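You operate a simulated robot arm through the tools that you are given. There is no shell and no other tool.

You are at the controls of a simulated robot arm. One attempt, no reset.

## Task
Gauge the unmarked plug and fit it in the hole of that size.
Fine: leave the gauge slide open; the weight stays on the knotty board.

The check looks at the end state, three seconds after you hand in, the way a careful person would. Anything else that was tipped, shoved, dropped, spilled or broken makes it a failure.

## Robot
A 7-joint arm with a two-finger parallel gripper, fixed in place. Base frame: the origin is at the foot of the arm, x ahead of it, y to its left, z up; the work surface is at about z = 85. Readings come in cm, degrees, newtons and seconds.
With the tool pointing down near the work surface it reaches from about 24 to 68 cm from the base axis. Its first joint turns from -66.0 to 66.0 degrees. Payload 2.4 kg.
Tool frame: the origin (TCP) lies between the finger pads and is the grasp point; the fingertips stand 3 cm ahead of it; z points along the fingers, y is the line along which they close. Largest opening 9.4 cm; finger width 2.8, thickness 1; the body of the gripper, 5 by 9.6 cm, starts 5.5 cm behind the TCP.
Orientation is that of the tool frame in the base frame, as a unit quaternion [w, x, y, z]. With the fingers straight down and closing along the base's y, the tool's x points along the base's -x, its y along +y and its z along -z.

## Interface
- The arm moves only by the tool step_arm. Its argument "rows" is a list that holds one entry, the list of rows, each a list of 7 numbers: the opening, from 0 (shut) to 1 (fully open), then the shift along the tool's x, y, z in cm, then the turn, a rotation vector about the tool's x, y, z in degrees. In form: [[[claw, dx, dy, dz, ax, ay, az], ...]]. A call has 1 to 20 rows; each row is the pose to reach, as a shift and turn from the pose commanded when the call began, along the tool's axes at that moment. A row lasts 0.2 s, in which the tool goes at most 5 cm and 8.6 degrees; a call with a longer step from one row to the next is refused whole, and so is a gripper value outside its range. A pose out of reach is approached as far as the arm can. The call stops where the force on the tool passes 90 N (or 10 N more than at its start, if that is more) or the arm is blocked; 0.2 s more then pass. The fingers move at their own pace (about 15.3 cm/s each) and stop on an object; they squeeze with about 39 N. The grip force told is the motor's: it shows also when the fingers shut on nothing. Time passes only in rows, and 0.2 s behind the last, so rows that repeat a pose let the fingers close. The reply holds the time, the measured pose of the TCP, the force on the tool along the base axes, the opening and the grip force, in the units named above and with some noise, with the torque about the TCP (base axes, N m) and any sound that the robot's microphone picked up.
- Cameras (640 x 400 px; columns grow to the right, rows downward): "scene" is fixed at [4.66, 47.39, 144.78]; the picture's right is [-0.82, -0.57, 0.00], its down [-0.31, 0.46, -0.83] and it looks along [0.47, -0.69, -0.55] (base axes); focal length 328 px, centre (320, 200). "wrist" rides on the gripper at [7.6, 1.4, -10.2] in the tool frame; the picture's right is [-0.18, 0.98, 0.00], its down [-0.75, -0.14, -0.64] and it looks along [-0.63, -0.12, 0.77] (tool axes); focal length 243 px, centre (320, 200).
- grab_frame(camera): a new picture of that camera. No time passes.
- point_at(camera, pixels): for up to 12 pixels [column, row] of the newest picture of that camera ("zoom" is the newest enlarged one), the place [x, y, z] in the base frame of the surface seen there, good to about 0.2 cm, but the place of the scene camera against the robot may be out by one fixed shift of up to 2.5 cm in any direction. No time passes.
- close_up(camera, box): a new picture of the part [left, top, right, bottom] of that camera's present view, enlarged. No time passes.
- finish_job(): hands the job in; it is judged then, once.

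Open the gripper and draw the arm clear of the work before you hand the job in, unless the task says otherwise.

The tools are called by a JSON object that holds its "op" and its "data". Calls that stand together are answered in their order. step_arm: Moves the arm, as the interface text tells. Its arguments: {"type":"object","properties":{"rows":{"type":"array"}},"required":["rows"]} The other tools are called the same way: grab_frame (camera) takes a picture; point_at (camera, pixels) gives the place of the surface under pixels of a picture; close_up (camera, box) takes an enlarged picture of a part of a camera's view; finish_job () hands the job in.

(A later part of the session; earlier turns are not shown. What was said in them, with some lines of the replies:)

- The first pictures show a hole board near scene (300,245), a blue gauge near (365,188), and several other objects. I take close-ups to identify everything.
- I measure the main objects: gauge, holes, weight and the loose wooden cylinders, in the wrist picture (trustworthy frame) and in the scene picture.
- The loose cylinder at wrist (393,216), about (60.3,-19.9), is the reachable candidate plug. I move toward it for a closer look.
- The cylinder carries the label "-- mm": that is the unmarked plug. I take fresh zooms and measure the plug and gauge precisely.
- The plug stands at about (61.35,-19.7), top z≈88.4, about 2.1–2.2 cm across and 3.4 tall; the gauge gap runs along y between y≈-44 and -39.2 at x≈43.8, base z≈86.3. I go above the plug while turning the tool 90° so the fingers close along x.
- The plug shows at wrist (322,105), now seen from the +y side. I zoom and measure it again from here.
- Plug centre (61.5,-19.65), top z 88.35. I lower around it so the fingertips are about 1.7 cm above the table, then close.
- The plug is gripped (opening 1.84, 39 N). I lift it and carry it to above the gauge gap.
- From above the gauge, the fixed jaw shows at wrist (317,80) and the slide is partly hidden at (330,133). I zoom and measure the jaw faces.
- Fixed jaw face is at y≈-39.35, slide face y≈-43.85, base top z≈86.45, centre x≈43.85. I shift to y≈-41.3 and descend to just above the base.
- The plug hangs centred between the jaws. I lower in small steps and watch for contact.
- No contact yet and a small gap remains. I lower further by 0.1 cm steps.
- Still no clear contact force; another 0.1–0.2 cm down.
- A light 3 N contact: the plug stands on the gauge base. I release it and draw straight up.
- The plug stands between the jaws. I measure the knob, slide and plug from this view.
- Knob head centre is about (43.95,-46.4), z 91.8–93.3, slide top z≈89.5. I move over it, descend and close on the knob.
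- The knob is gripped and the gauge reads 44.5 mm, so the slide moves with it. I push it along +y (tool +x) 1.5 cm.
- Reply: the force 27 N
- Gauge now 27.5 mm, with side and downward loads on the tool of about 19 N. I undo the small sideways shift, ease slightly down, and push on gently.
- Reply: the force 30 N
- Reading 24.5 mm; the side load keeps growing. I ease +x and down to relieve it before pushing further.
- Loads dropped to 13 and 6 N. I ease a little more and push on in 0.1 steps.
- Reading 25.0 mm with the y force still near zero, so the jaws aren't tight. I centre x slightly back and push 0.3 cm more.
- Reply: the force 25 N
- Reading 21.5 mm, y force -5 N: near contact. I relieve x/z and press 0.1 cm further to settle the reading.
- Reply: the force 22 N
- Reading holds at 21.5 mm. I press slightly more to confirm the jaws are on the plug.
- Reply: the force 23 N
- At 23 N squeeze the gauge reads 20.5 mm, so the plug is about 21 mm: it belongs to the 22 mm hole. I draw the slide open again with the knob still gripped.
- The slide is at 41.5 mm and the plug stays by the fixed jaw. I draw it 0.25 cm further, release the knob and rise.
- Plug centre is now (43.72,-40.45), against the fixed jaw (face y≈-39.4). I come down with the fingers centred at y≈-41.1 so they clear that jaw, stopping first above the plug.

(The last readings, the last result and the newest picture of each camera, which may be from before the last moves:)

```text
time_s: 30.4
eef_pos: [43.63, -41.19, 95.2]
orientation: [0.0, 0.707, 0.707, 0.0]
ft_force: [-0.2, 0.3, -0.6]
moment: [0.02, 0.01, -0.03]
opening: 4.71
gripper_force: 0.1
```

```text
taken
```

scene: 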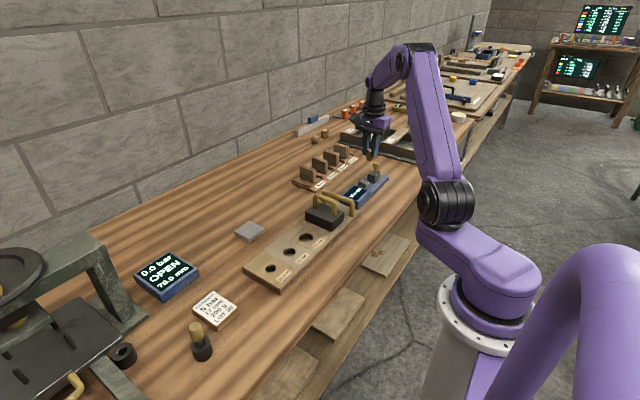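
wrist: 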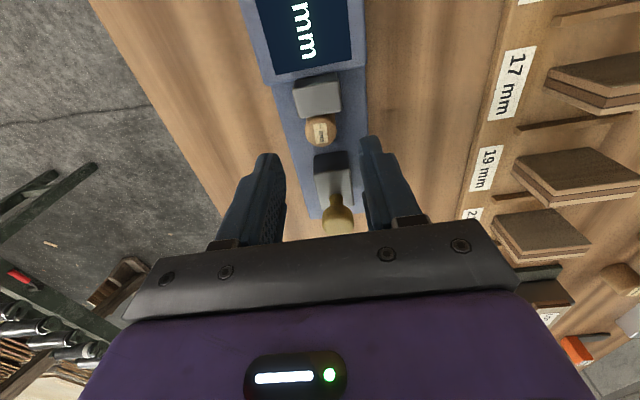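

Aligned (43.65,-41.18). I descend to TCP z≈91.3 and close on the plug.

{"op": "step_arm", "data": {"rows": [[[0.5, 0.05, 0.06, 1.5, 0, 0, 0], [0.5, 0.05, 0.06, 3, 0, 0, 0], [0.5, 0.05, 0.06, 3.85, 0, 0, 0], [0.5, 0.05, 0.06, 3.85, 0, 0, 0], [0.3, 0.05, 0.06, 3.85, 0, 0, 0], [0.15, 0.05, 0.06, 3.85, 0, 0, 0], [0, 0.05, 0.06, 3.85, 0, 0, 0], [0, 0.05, 0.06, 3.85, 0, 0, 0], [0, 0.05, 0.06, 3.85, 0, 0, 0]]]}}

{"op": "close_up", "data": {"camera": "scene", "box": [340, 150, 400, 200]}}

{"op": "grab_frame", "data": {"camera": "wrist"}}

```text
time_s: 32.4
eef_pos: [43.74, -41.36, 91.34]
orientation: [0.001, 0.707, 0.707, 0.0]
ft_force: [-0.1, 0.6, 0.7]
moment: [-0.02, -0.01, 0.04]
opening: 1.81
gripper_force: 38.9
```

```text
8.00 times, centred on (370, 175) of scene
```

zoom: 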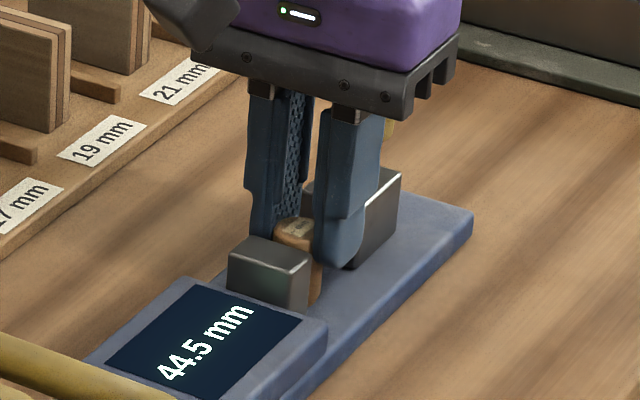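

```text
taken
```

wrist: 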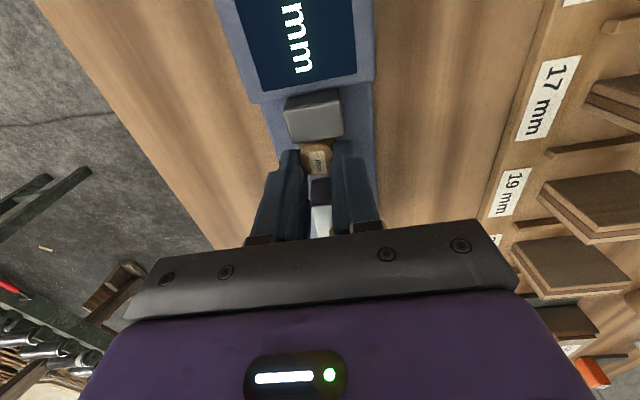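

The plug is gripped again (1.81, 39 N). I lift straight up and check it before the long carry.

{"op": "step_arm", "data": {"rows": [[[0, 0, 0, -1, 0, 0, 0], [0, 0, 0, -3, 0, 0, 0], [0, 0, 0, -6, 0, 0, 0], [0, 0, 0, -9, 0, 0, 0], [0, 0, 0, -12, 0, 0, 0], [0, 0, 0, -12, 0, 0, 0]]]}}

{"op": "close_up", "data": {"camera": "scene", "box": [340, 110, 420, 200]}}

{"op": "close_up", "data": {"camera": "wrist", "box": [240, 120, 400, 250]}}

```text
time_s: 33.8
eef_pos: [43.91, -41.42, 103.05]
orientation: [0.0, 0.706, 0.708, 0.0]
ft_force: [0.3, 0.3, 0.9]
moment: [-0.03, -0.01, -0.01]
opening: 1.85
gripper_force: 39.0
```

```text
4.44 times, centred on (380, 155) of scene
```

zoom: 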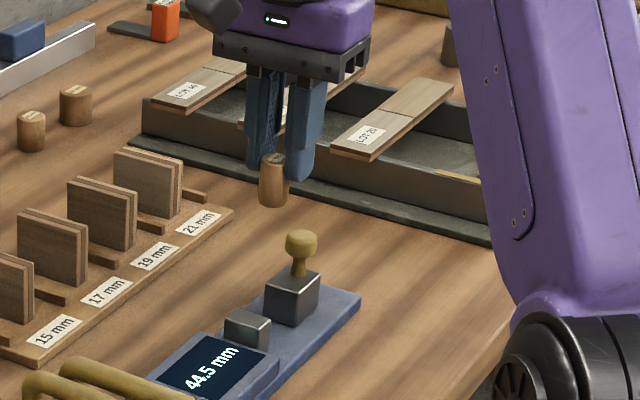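

```text
3.08 times, centred on (320, 185) of wrist
```

zoom: 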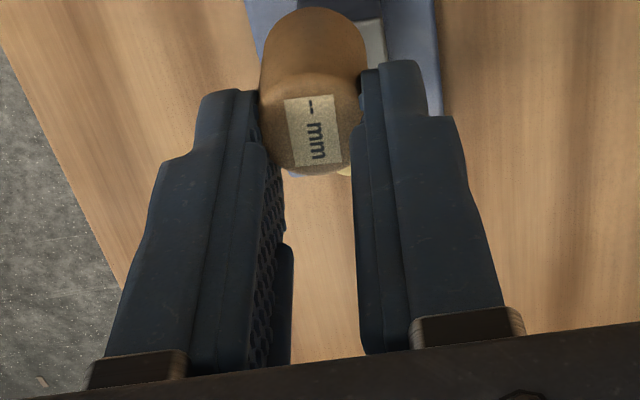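

The plug is held upright clear of the gauge. I carry it at z≈103 along +y to a spot before the 22 mm hole.

{"op": "step_arm", "data": {"rows": [[[0, 3.5, 0.1, 0, 0, 0, 0], [0, 7, 0.2, 0, 0, 0, 0], [0, 10.5, 0.3, 0, 0, 0, 0], [0, 14, 0.4, 0, 0, 0, 0], [0, 17.5, 0.5, 0, 0, 0, 0], [0, 21, 0.6, 0, 0, 0, 0], [0, 24.5, 0.7, 0, 0, 0, 0], [0, 28, 0.8, 0, 0, 0, 0], [0, 31.5, 0.9, 0, 0, 0, 0], [0, 35, 1.1, 0, 0, 0, 0], [0, 38.5, 1.2, 0, 0, 0, 0], [0, 42, 1.4, 0, 0, 0, 0], [0, 44.3, 1.5, 0, 0, 0, 0], [0, 44.3, 1.5, 0, 0, 0, 0]]]}}

{"op": "grab_frame", "data": {"camera": "wrist"}}

{"op": "grab_frame", "data": {"camera": "scene"}}

```text
time_s: 36.8
eef_pos: [45.18, 3.21, 103.17]
orientation: [0.0, 0.707, 0.707, 0.0]
ft_force: [-0.2, -0.6, 0.3]
moment: [0.01, -0.01, 0.0]
opening: 1.85
gripper_force: 39.0
```

```text
taken
```

wrist: 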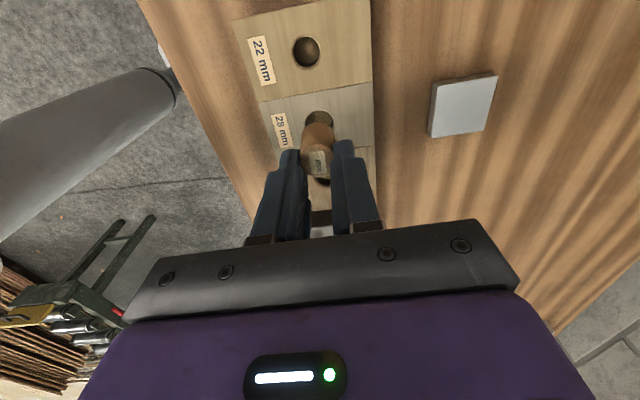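

```text
taken
```

scene: 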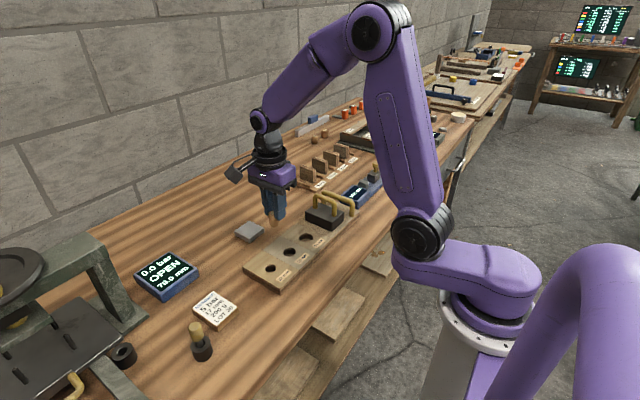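

The 22 mm hole shows at wrist (306,52). I zoom in and measure its rim and the board, and the plug's position in the gripper.

{"op": "close_up", "data": {"camera": "wrist", "box": [266, 27, 346, 77]}}

```text
8.00 times, centred on (306, 52) of wrist
```

zoom: 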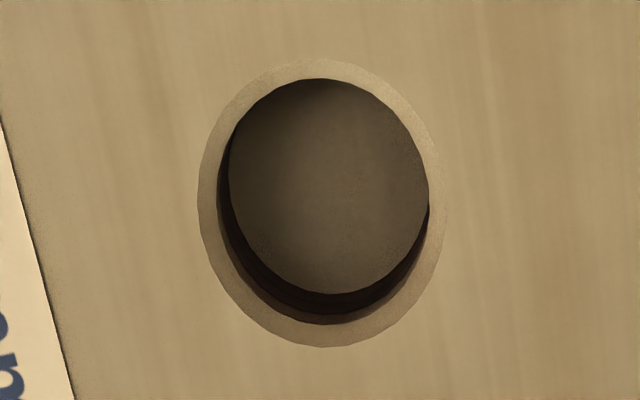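

{"op": "point_at", "data": {"camera": "zoom", "pixels": [[193, 200], [450, 200], [322, 52], [322, 352], [218, 200], [436, 200], [322, 78], [325, 325], [320, 190], [330, 120], [100, 100], [550, 300]]}}

{"op": "close_up", "data": {"camera": "wrist", "box": [272, 110, 368, 190]}}

{"op": "point_at", "data": {"camera": "zoom", "pixels": [[195, 310], [400, 300], [300, 220], [310, 290], [300, 360], [320, 75], [210, 130], [410, 140]]}}

```text
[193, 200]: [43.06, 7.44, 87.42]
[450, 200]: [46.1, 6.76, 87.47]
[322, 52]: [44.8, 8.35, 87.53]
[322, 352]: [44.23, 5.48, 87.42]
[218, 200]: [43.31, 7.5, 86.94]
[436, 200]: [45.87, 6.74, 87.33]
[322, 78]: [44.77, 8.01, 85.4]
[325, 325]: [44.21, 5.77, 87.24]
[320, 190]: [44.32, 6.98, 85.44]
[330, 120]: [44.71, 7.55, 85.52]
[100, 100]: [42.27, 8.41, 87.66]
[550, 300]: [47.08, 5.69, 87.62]
```

```text
5.00 times, centred on (320, 150) of wrist
```

zoom: 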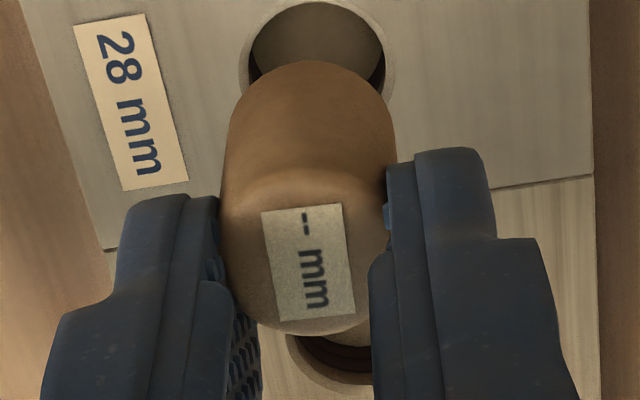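

```text
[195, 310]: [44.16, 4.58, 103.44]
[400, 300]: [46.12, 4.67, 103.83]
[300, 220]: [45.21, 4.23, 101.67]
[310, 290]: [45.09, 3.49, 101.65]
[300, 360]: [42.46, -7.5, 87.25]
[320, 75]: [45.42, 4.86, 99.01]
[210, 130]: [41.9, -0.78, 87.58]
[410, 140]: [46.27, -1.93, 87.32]
```

The hole centre is about (44.55,7.0), board top z≈87.5, floor z≈85.4. I measure more points on the held plug.

{"op": "point_at", "data": {"camera": "zoom", "pixels": [[232, 250], [380, 232], [300, 185], [310, 325], [300, 255], [300, 120], [315, 66], [240, 110], [385, 100], [255, 85], [370, 78]]}}

```text
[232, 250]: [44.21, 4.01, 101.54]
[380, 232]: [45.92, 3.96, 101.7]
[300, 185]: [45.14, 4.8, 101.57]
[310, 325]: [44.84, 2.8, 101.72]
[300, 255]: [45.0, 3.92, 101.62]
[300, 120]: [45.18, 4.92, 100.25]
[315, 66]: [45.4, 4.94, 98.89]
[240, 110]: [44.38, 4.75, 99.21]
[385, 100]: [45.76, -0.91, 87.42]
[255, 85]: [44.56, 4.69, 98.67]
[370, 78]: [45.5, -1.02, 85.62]
```

Plug axis is at about (45.1,3.85), hole at (44.55,7.0). I shift by (-0.55,+3.15) and descend to just above the board for a check.

{"op": "step_arm", "data": {"rows": [[[0, 1.6, -0.3, 0, 0, 0, 0], [0, 3.15, -0.55, 0, 0, 0, 0], [0, 3.15, -0.55, 3, 0, 0, 0], [0, 3.15, -0.55, 6, 0, 0, 0], [0, 3.15, -0.55, 8.5, 0, 0, 0], [0, 3.15, -0.55, 9.9, 0, 0, 0], [0, 3.15, -0.55, 9.9, 0, 0, 0]]]}}

{"op": "grab_frame", "data": {"camera": "wrist"}}

{"op": "close_up", "data": {"camera": "scene", "box": [235, 230, 315, 290]}}

{"op": "close_up", "data": {"camera": "wrist", "box": [272, 110, 368, 190]}}

```text
time_s: 38.4
eef_pos: [44.67, 6.45, 93.54]
orientation: [0.0, 0.707, 0.707, 0.0]
ft_force: [-0.1, -0.1, 0.0]
moment: [-0.01, -0.02, 0.0]
opening: 1.85
gripper_force: 38.4
```

```text
taken
```

wrist: 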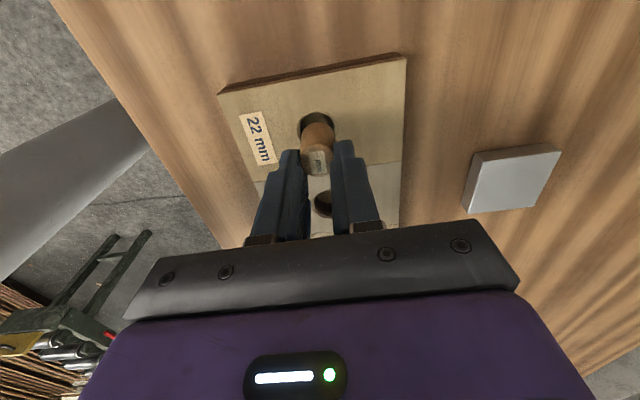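

```text
6.67 times, centred on (275, 260) of scene
```

zoom: 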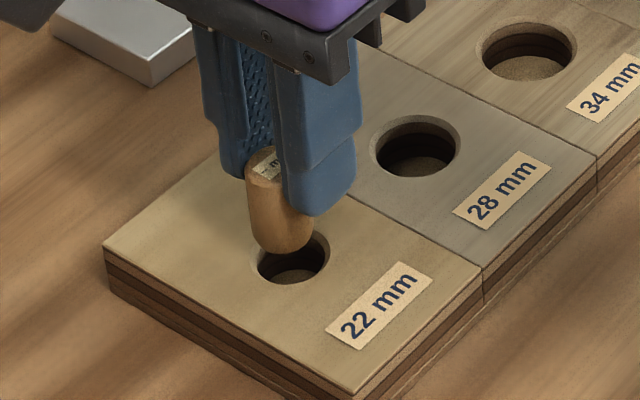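

```text
5.00 times, centred on (320, 150) of wrist
```

zoom: 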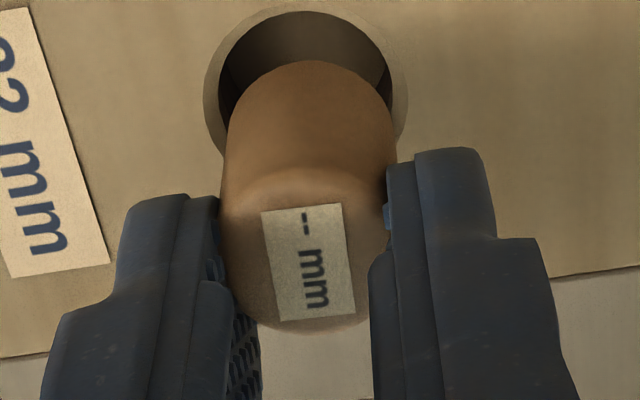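

The plug hovers just above the 22 mm hole. I measure plug and hole rim in this zoom.

{"op": "point_at", "data": {"camera": "zoom", "pixels": [[232, 250], [380, 232], [300, 185], [310, 325], [300, 120], [315, 66], [240, 105], [385, 105], [203, 90], [410, 90], [302, 7], [200, 60]]}}

```text
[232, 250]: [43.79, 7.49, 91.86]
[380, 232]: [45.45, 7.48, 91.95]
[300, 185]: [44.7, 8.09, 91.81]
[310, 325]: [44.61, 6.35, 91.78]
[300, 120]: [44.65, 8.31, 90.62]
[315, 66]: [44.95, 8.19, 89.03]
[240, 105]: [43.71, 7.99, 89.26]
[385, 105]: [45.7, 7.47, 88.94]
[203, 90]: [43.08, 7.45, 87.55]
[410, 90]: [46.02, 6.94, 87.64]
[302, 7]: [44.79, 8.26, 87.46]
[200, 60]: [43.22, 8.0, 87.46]
```

The plug axis is at about (44.66,7.2) and the hole at (44.55,6.9). I shift by (-0.12,-0.25) and lower into the mouth with small steps.

{"op": "step_arm", "data": {"rows": [[[0, -0.25, -0.12, 0, 0, 0, 0], [0, -0.25, -0.12, 0.3, 0, 0, 0], [0, -0.25, -0.12, 0.6, 0, 0, 0], [0, -0.25, -0.12, 0.6, 0, 0, 0]]]}}

{"op": "close_up", "data": {"camera": "scene", "box": [235, 230, 315, 290]}}

{"op": "close_up", "data": {"camera": "wrist", "box": [272, 110, 368, 190]}}

```text
time_s: 39.4
eef_pos: [44.46, 6.24, 92.64]
orientation: [0.0, 0.707, 0.708, 0.0]
ft_force: [0.6, 0.4, 0.4]
moment: [0.02, 0.01, 0.0]
opening: 1.84
gripper_force: 38.8
```

```text
6.67 times, centred on (275, 260) of scene
```

zoom: 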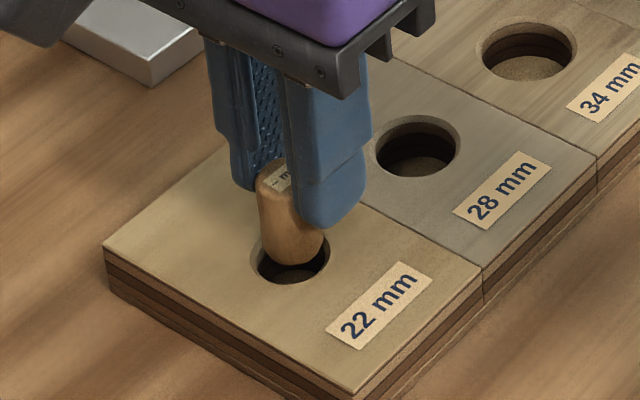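

```text
5.00 times, centred on (320, 150) of wrist
```

zoom: 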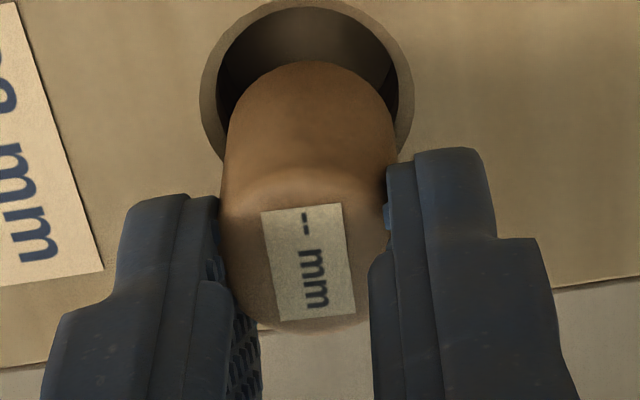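

No contact yet, plug mouth close to the hole. I measure once more before going in.

{"op": "point_at", "data": {"camera": "zoom", "pixels": [[300, 120], [300, 100], [310, 68], [310, 75], [235, 110], [388, 110], [300, 185], [310, 325], [195, 90], [417, 90], [306, 30], [200, 130]]}}

{"op": "point_at", "data": {"camera": "wrist", "pixels": [[318, 109], [317, 111], [318, 107], [296, 128], [339, 125]]}}

```text
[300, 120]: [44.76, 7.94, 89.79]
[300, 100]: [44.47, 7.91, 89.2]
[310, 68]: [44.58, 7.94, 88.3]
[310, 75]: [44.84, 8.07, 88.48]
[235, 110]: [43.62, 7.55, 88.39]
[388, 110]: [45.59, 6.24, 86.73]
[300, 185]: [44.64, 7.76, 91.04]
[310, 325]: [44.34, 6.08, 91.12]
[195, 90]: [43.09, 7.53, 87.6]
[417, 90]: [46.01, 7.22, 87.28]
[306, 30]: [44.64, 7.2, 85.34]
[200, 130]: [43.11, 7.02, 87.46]
```

```text
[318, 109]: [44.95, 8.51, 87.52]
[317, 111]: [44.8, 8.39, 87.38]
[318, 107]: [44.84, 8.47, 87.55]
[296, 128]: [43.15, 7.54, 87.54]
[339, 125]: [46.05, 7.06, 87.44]
```

Plug axis (≈44.55,6.92) matches the hole (≈44.57,6.94). I lower in 0.2 cm steps.

{"op": "step_arm", "data": {"rows": [[[0, 0, 0, 0.2, 0, 0, 0], [0, 0, 0, 0.4, 0, 0, 0], [0, 0, 0, 0.6, 0, 0, 0], [0, 0, 0, 0.8, 0, 0, 0], [0, 0, 0, 0.8, 0, 0, 0]]]}}

{"op": "close_up", "data": {"camera": "scene", "box": [235, 230, 315, 290]}}

{"op": "close_up", "data": {"camera": "wrist", "box": [272, 110, 368, 190]}}

```text
time_s: 40.6
eef_pos: [44.55, 6.09, 91.97]
orientation: [0.0, 0.707, 0.707, 0.0]
ft_force: [0.1, 1.8, 0.7]
moment: [0.07, -0.03, -0.02]
opening: 1.82
gripper_force: 38.9
```

```text
6.67 times, centred on (275, 260) of scene
```

zoom: 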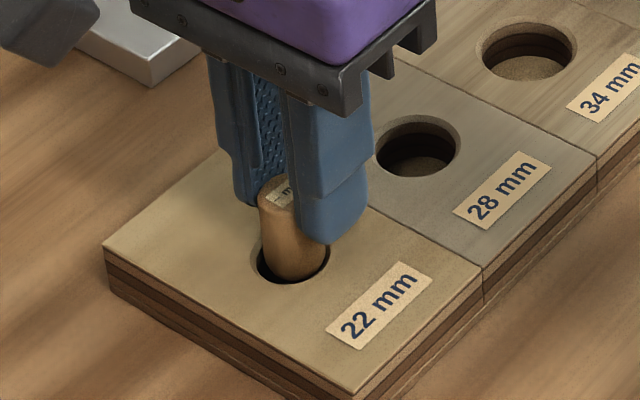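

```text
5.00 times, centred on (320, 150) of wrist
```

zoom: 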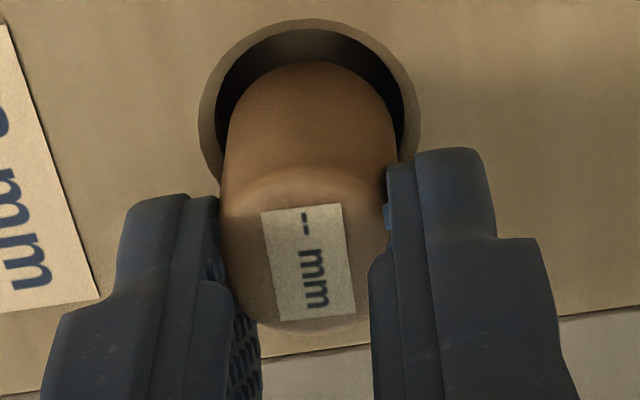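

The plug is entering the mouth, with 1.8 N toward +y. I nudge +y 0.07 and go on down.

{"op": "step_arm", "data": {"rows": [[[0, 0.07, 0, 0.1, 0, 0, 0], [0, 0.07, 0, 0.3, 0, 0, 0], [0, 0.07, 0, 0.5, 0, 0, 0], [0, 0.07, 0, 0.5, 0, 0, 0]]]}}

{"op": "close_up", "data": {"camera": "scene", "box": [235, 230, 315, 290]}}

```text
time_s: 41.6
eef_pos: [44.58, 6.21, 91.41]
orientation: [0.0, 0.707, 0.707, 0.0]
ft_force: [0.2, -0.6, -0.7]
moment: [-0.03, 0.01, -0.01]
opening: 1.84
gripper_force: 39.1
```

```text
6.67 times, centred on (275, 260) of scene
```

zoom: 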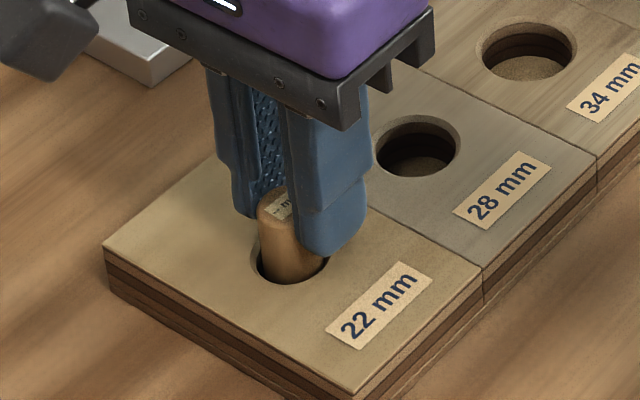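

It slides in freely. I lower another 0.6 cm.

{"op": "step_arm", "data": {"rows": [[[0, 0, 0, 0.2, 0, 0, 0], [0, 0, 0, 0.4, 0, 0, 0], [0, 0, 0, 0.6, 0, 0, 0], [0, 0, 0, 0.6, 0, 0, 0]]]}}

{"op": "close_up", "data": {"camera": "scene", "box": [235, 230, 315, 290]}}

```text
time_s: 42.6
eef_pos: [44.58, 6.19, 90.83]
orientation: [-0.001, 0.707, 0.707, 0.0]
ft_force: [-0.3, 2.7, 0.9]
moment: [0.07, -0.01, 0.0]
opening: 1.85
gripper_force: 39.1
```

```text
6.67 times, centred on (275, 260) of scene
```

zoom: 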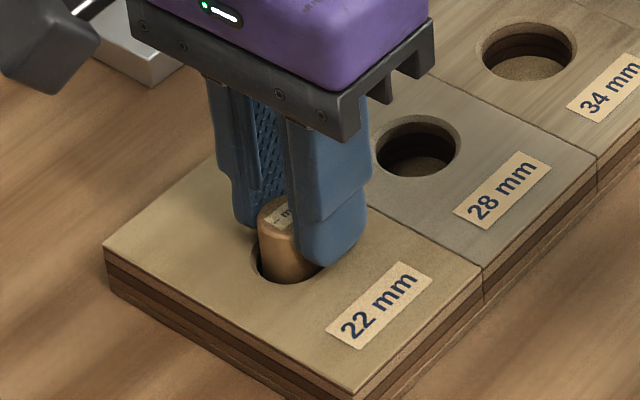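

Nearly seated; fingertips about 0.3 cm above the board. I lower 0.15 more and then release the plug.

{"op": "step_arm", "data": {"rows": [[[0, 0.05, 0, 0.1, 0, 0, 0], [0, 0.05, 0, 0.17, 0, 0, 0], [0, 0.05, 0, 0.17, 0, 0, 0]]]}}

{"op": "step_arm", "data": {"rows": [[[0.1, 0, 0, 0, 0, 0, 0], [0.2, 0, 0, 0, 0, 0, 0], [0.35, 0, 0, 0, 0, 0, 0], [0.45, 0, 0, 0, 0, 0, 0], [0.45, 0, 0, -1, 0, 0, 0], [0.45, 0, 0, -4, 0, 0, 0], [0.45, 0, 0, -8, 0, 0, 0], [0.45, 0, 0, -8, 0, 0, 0]]]}}

{"op": "close_up", "data": {"camera": "scene", "box": [235, 230, 315, 290]}}

{"op": "grab_frame", "data": {"camera": "wrist"}}

{"op": "close_up", "data": {"camera": "wrist", "box": [250, 60, 380, 150]}}

```text
time_s: 43.4
eef_pos: [44.64, 6.35, 90.73]
orientation: [0.0, 0.707, 0.707, 0.001]
ft_force: [-0.8, 0.5, -0.2]
moment: [0.02, 0.0, 0.0]
opening: 1.83
gripper_force: 39.2
```

```text
time_s: 45.2
eef_pos: [44.71, 5.95, 98.79]
orientation: [0.0, 0.707, 0.707, 0.0]
ft_force: [0.7, -0.5, -0.7]
moment: [-0.03, 0.0, -0.01]
opening: 4.21
gripper_force: 0.0
```

```text
6.67 times, centred on (275, 260) of scene
```

zoom: 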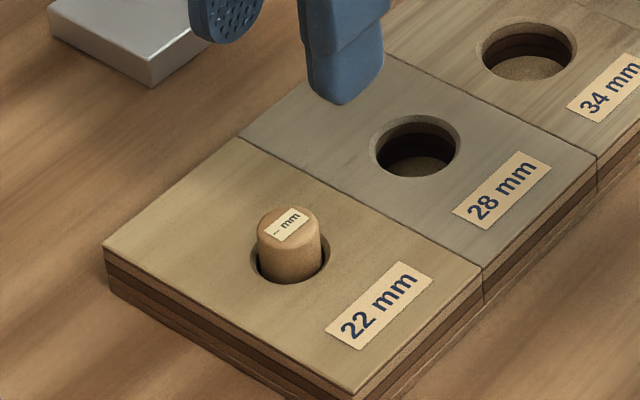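

```text
taken
```

wrist: 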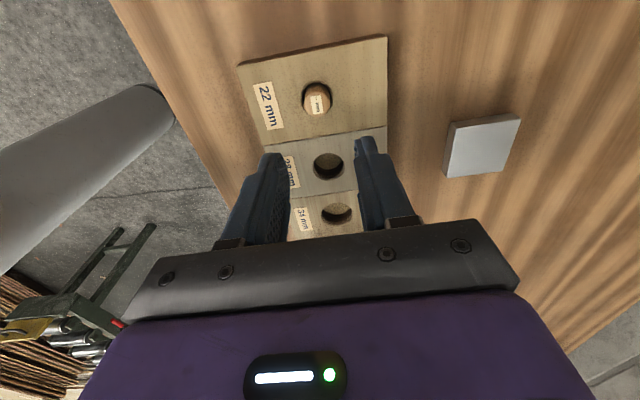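

```text
4.44 times, centred on (315, 105) of wrist
```

zoom: 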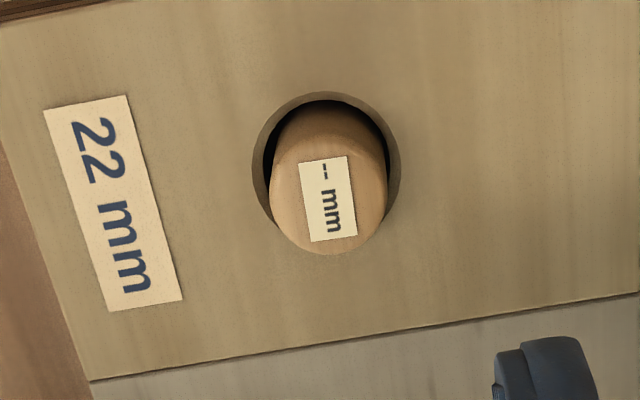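

The plug stands in the 22 mm hole. I check its seated height and uprightness.

{"op": "point_at", "data": {"camera": "zoom", "pixels": [[275, 195], [383, 190], [330, 150], [330, 245], [330, 195], [200, 120], [450, 250], [260, 190], [330, 92]]}}

{"op": "grab_frame", "data": {"camera": "scene"}}

```text
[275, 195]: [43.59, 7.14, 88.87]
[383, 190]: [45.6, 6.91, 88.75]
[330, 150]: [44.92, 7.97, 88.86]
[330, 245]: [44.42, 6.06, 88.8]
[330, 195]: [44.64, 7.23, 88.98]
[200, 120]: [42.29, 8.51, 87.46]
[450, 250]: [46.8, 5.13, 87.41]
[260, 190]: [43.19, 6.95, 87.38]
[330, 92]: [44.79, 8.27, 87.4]
```

```text
taken
```

scene: 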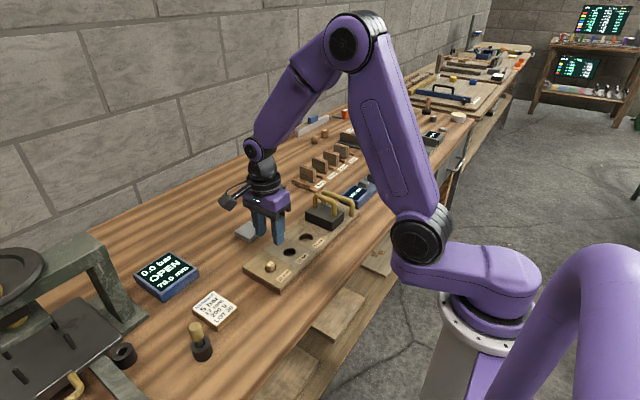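

The plug top is level at z≈88.85, so it sits on the hole floor (85.4). The gauge slide is open and the weight untouched; I open the gripper and draw the arm up and back.

{"op": "step_arm", "data": {"rows": [[[0.45, 0, 0, -4, 0, 0, 0], [0.6, 0, 0, -8, 0, 0, 0], [0.8, 0, 0, -12, 0, 0, 0], [1, 0, -2, -15, 0, 0, 0], [1, 0, -6, -16, 0, 0, 0], [1, 0, -9, -16, 0, 0, 0], [1, 0, -9, -16, 0, 0, 0]]]}}

{"op": "grab_frame", "data": {"camera": "scene"}}

{"op": "close_up", "data": {"camera": "scene", "box": [230, 140, 400, 290]}}

```text
time_s: 46.8
eef_pos: [35.42, 6.18, 114.68]
orientation: [0.0, 0.707, 0.707, 0.0]
ft_force: [0.4, -0.6, 0.3]
moment: [-0.02, 0.0, 0.01]
opening: 9.44
gripper_force: 0.0
```

```text
taken
```

scene: 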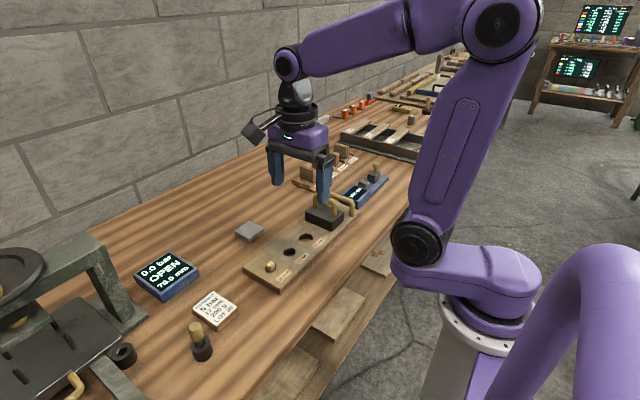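

```text
2.67 times, centred on (315, 215) of scene
```

zoom: 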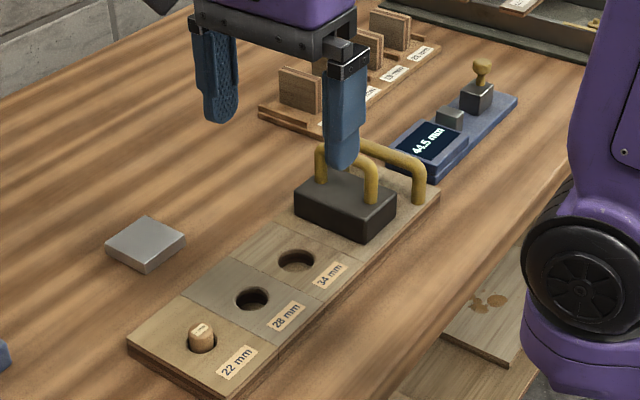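

The final view shows the plug in the 22 mm hole at zoom (202,340), the weight still in its place, the gauge slide open at 44.5 mm, and the arm clear with the gripper open. I hand in.

{"op": "finish_job", "data": {}}

```text
The job is handed in.
```

The unmarked plug gauged at about 22 mm, and it now stands upright in the 22 mm hole, resting on the hole's floor.

- **Gauge reading:** it showed 21.5 mm under a light push and 20.5 mm under about 23 N. I took the drop as the contact giving under load, so I read the plug as nominal 22 mm. The only other open holes are 28 and 34 mm.
- **Fit:** there is a visible gap around the plug in the hole, so it is a loose fit rather than a snug one.
- **Gauge:** the slide is open, showing 44.5 mm. It showed 45.0 mm at the start. The gauge body may have shifted by about a millimetre from side loads while I pushed the slide.
- **Weight:** I did not touch it, and it is where it was.
- **Arm:** the gripper is open and drawn up clear of the work. In the pictures, nothing else looked moved or tipped.
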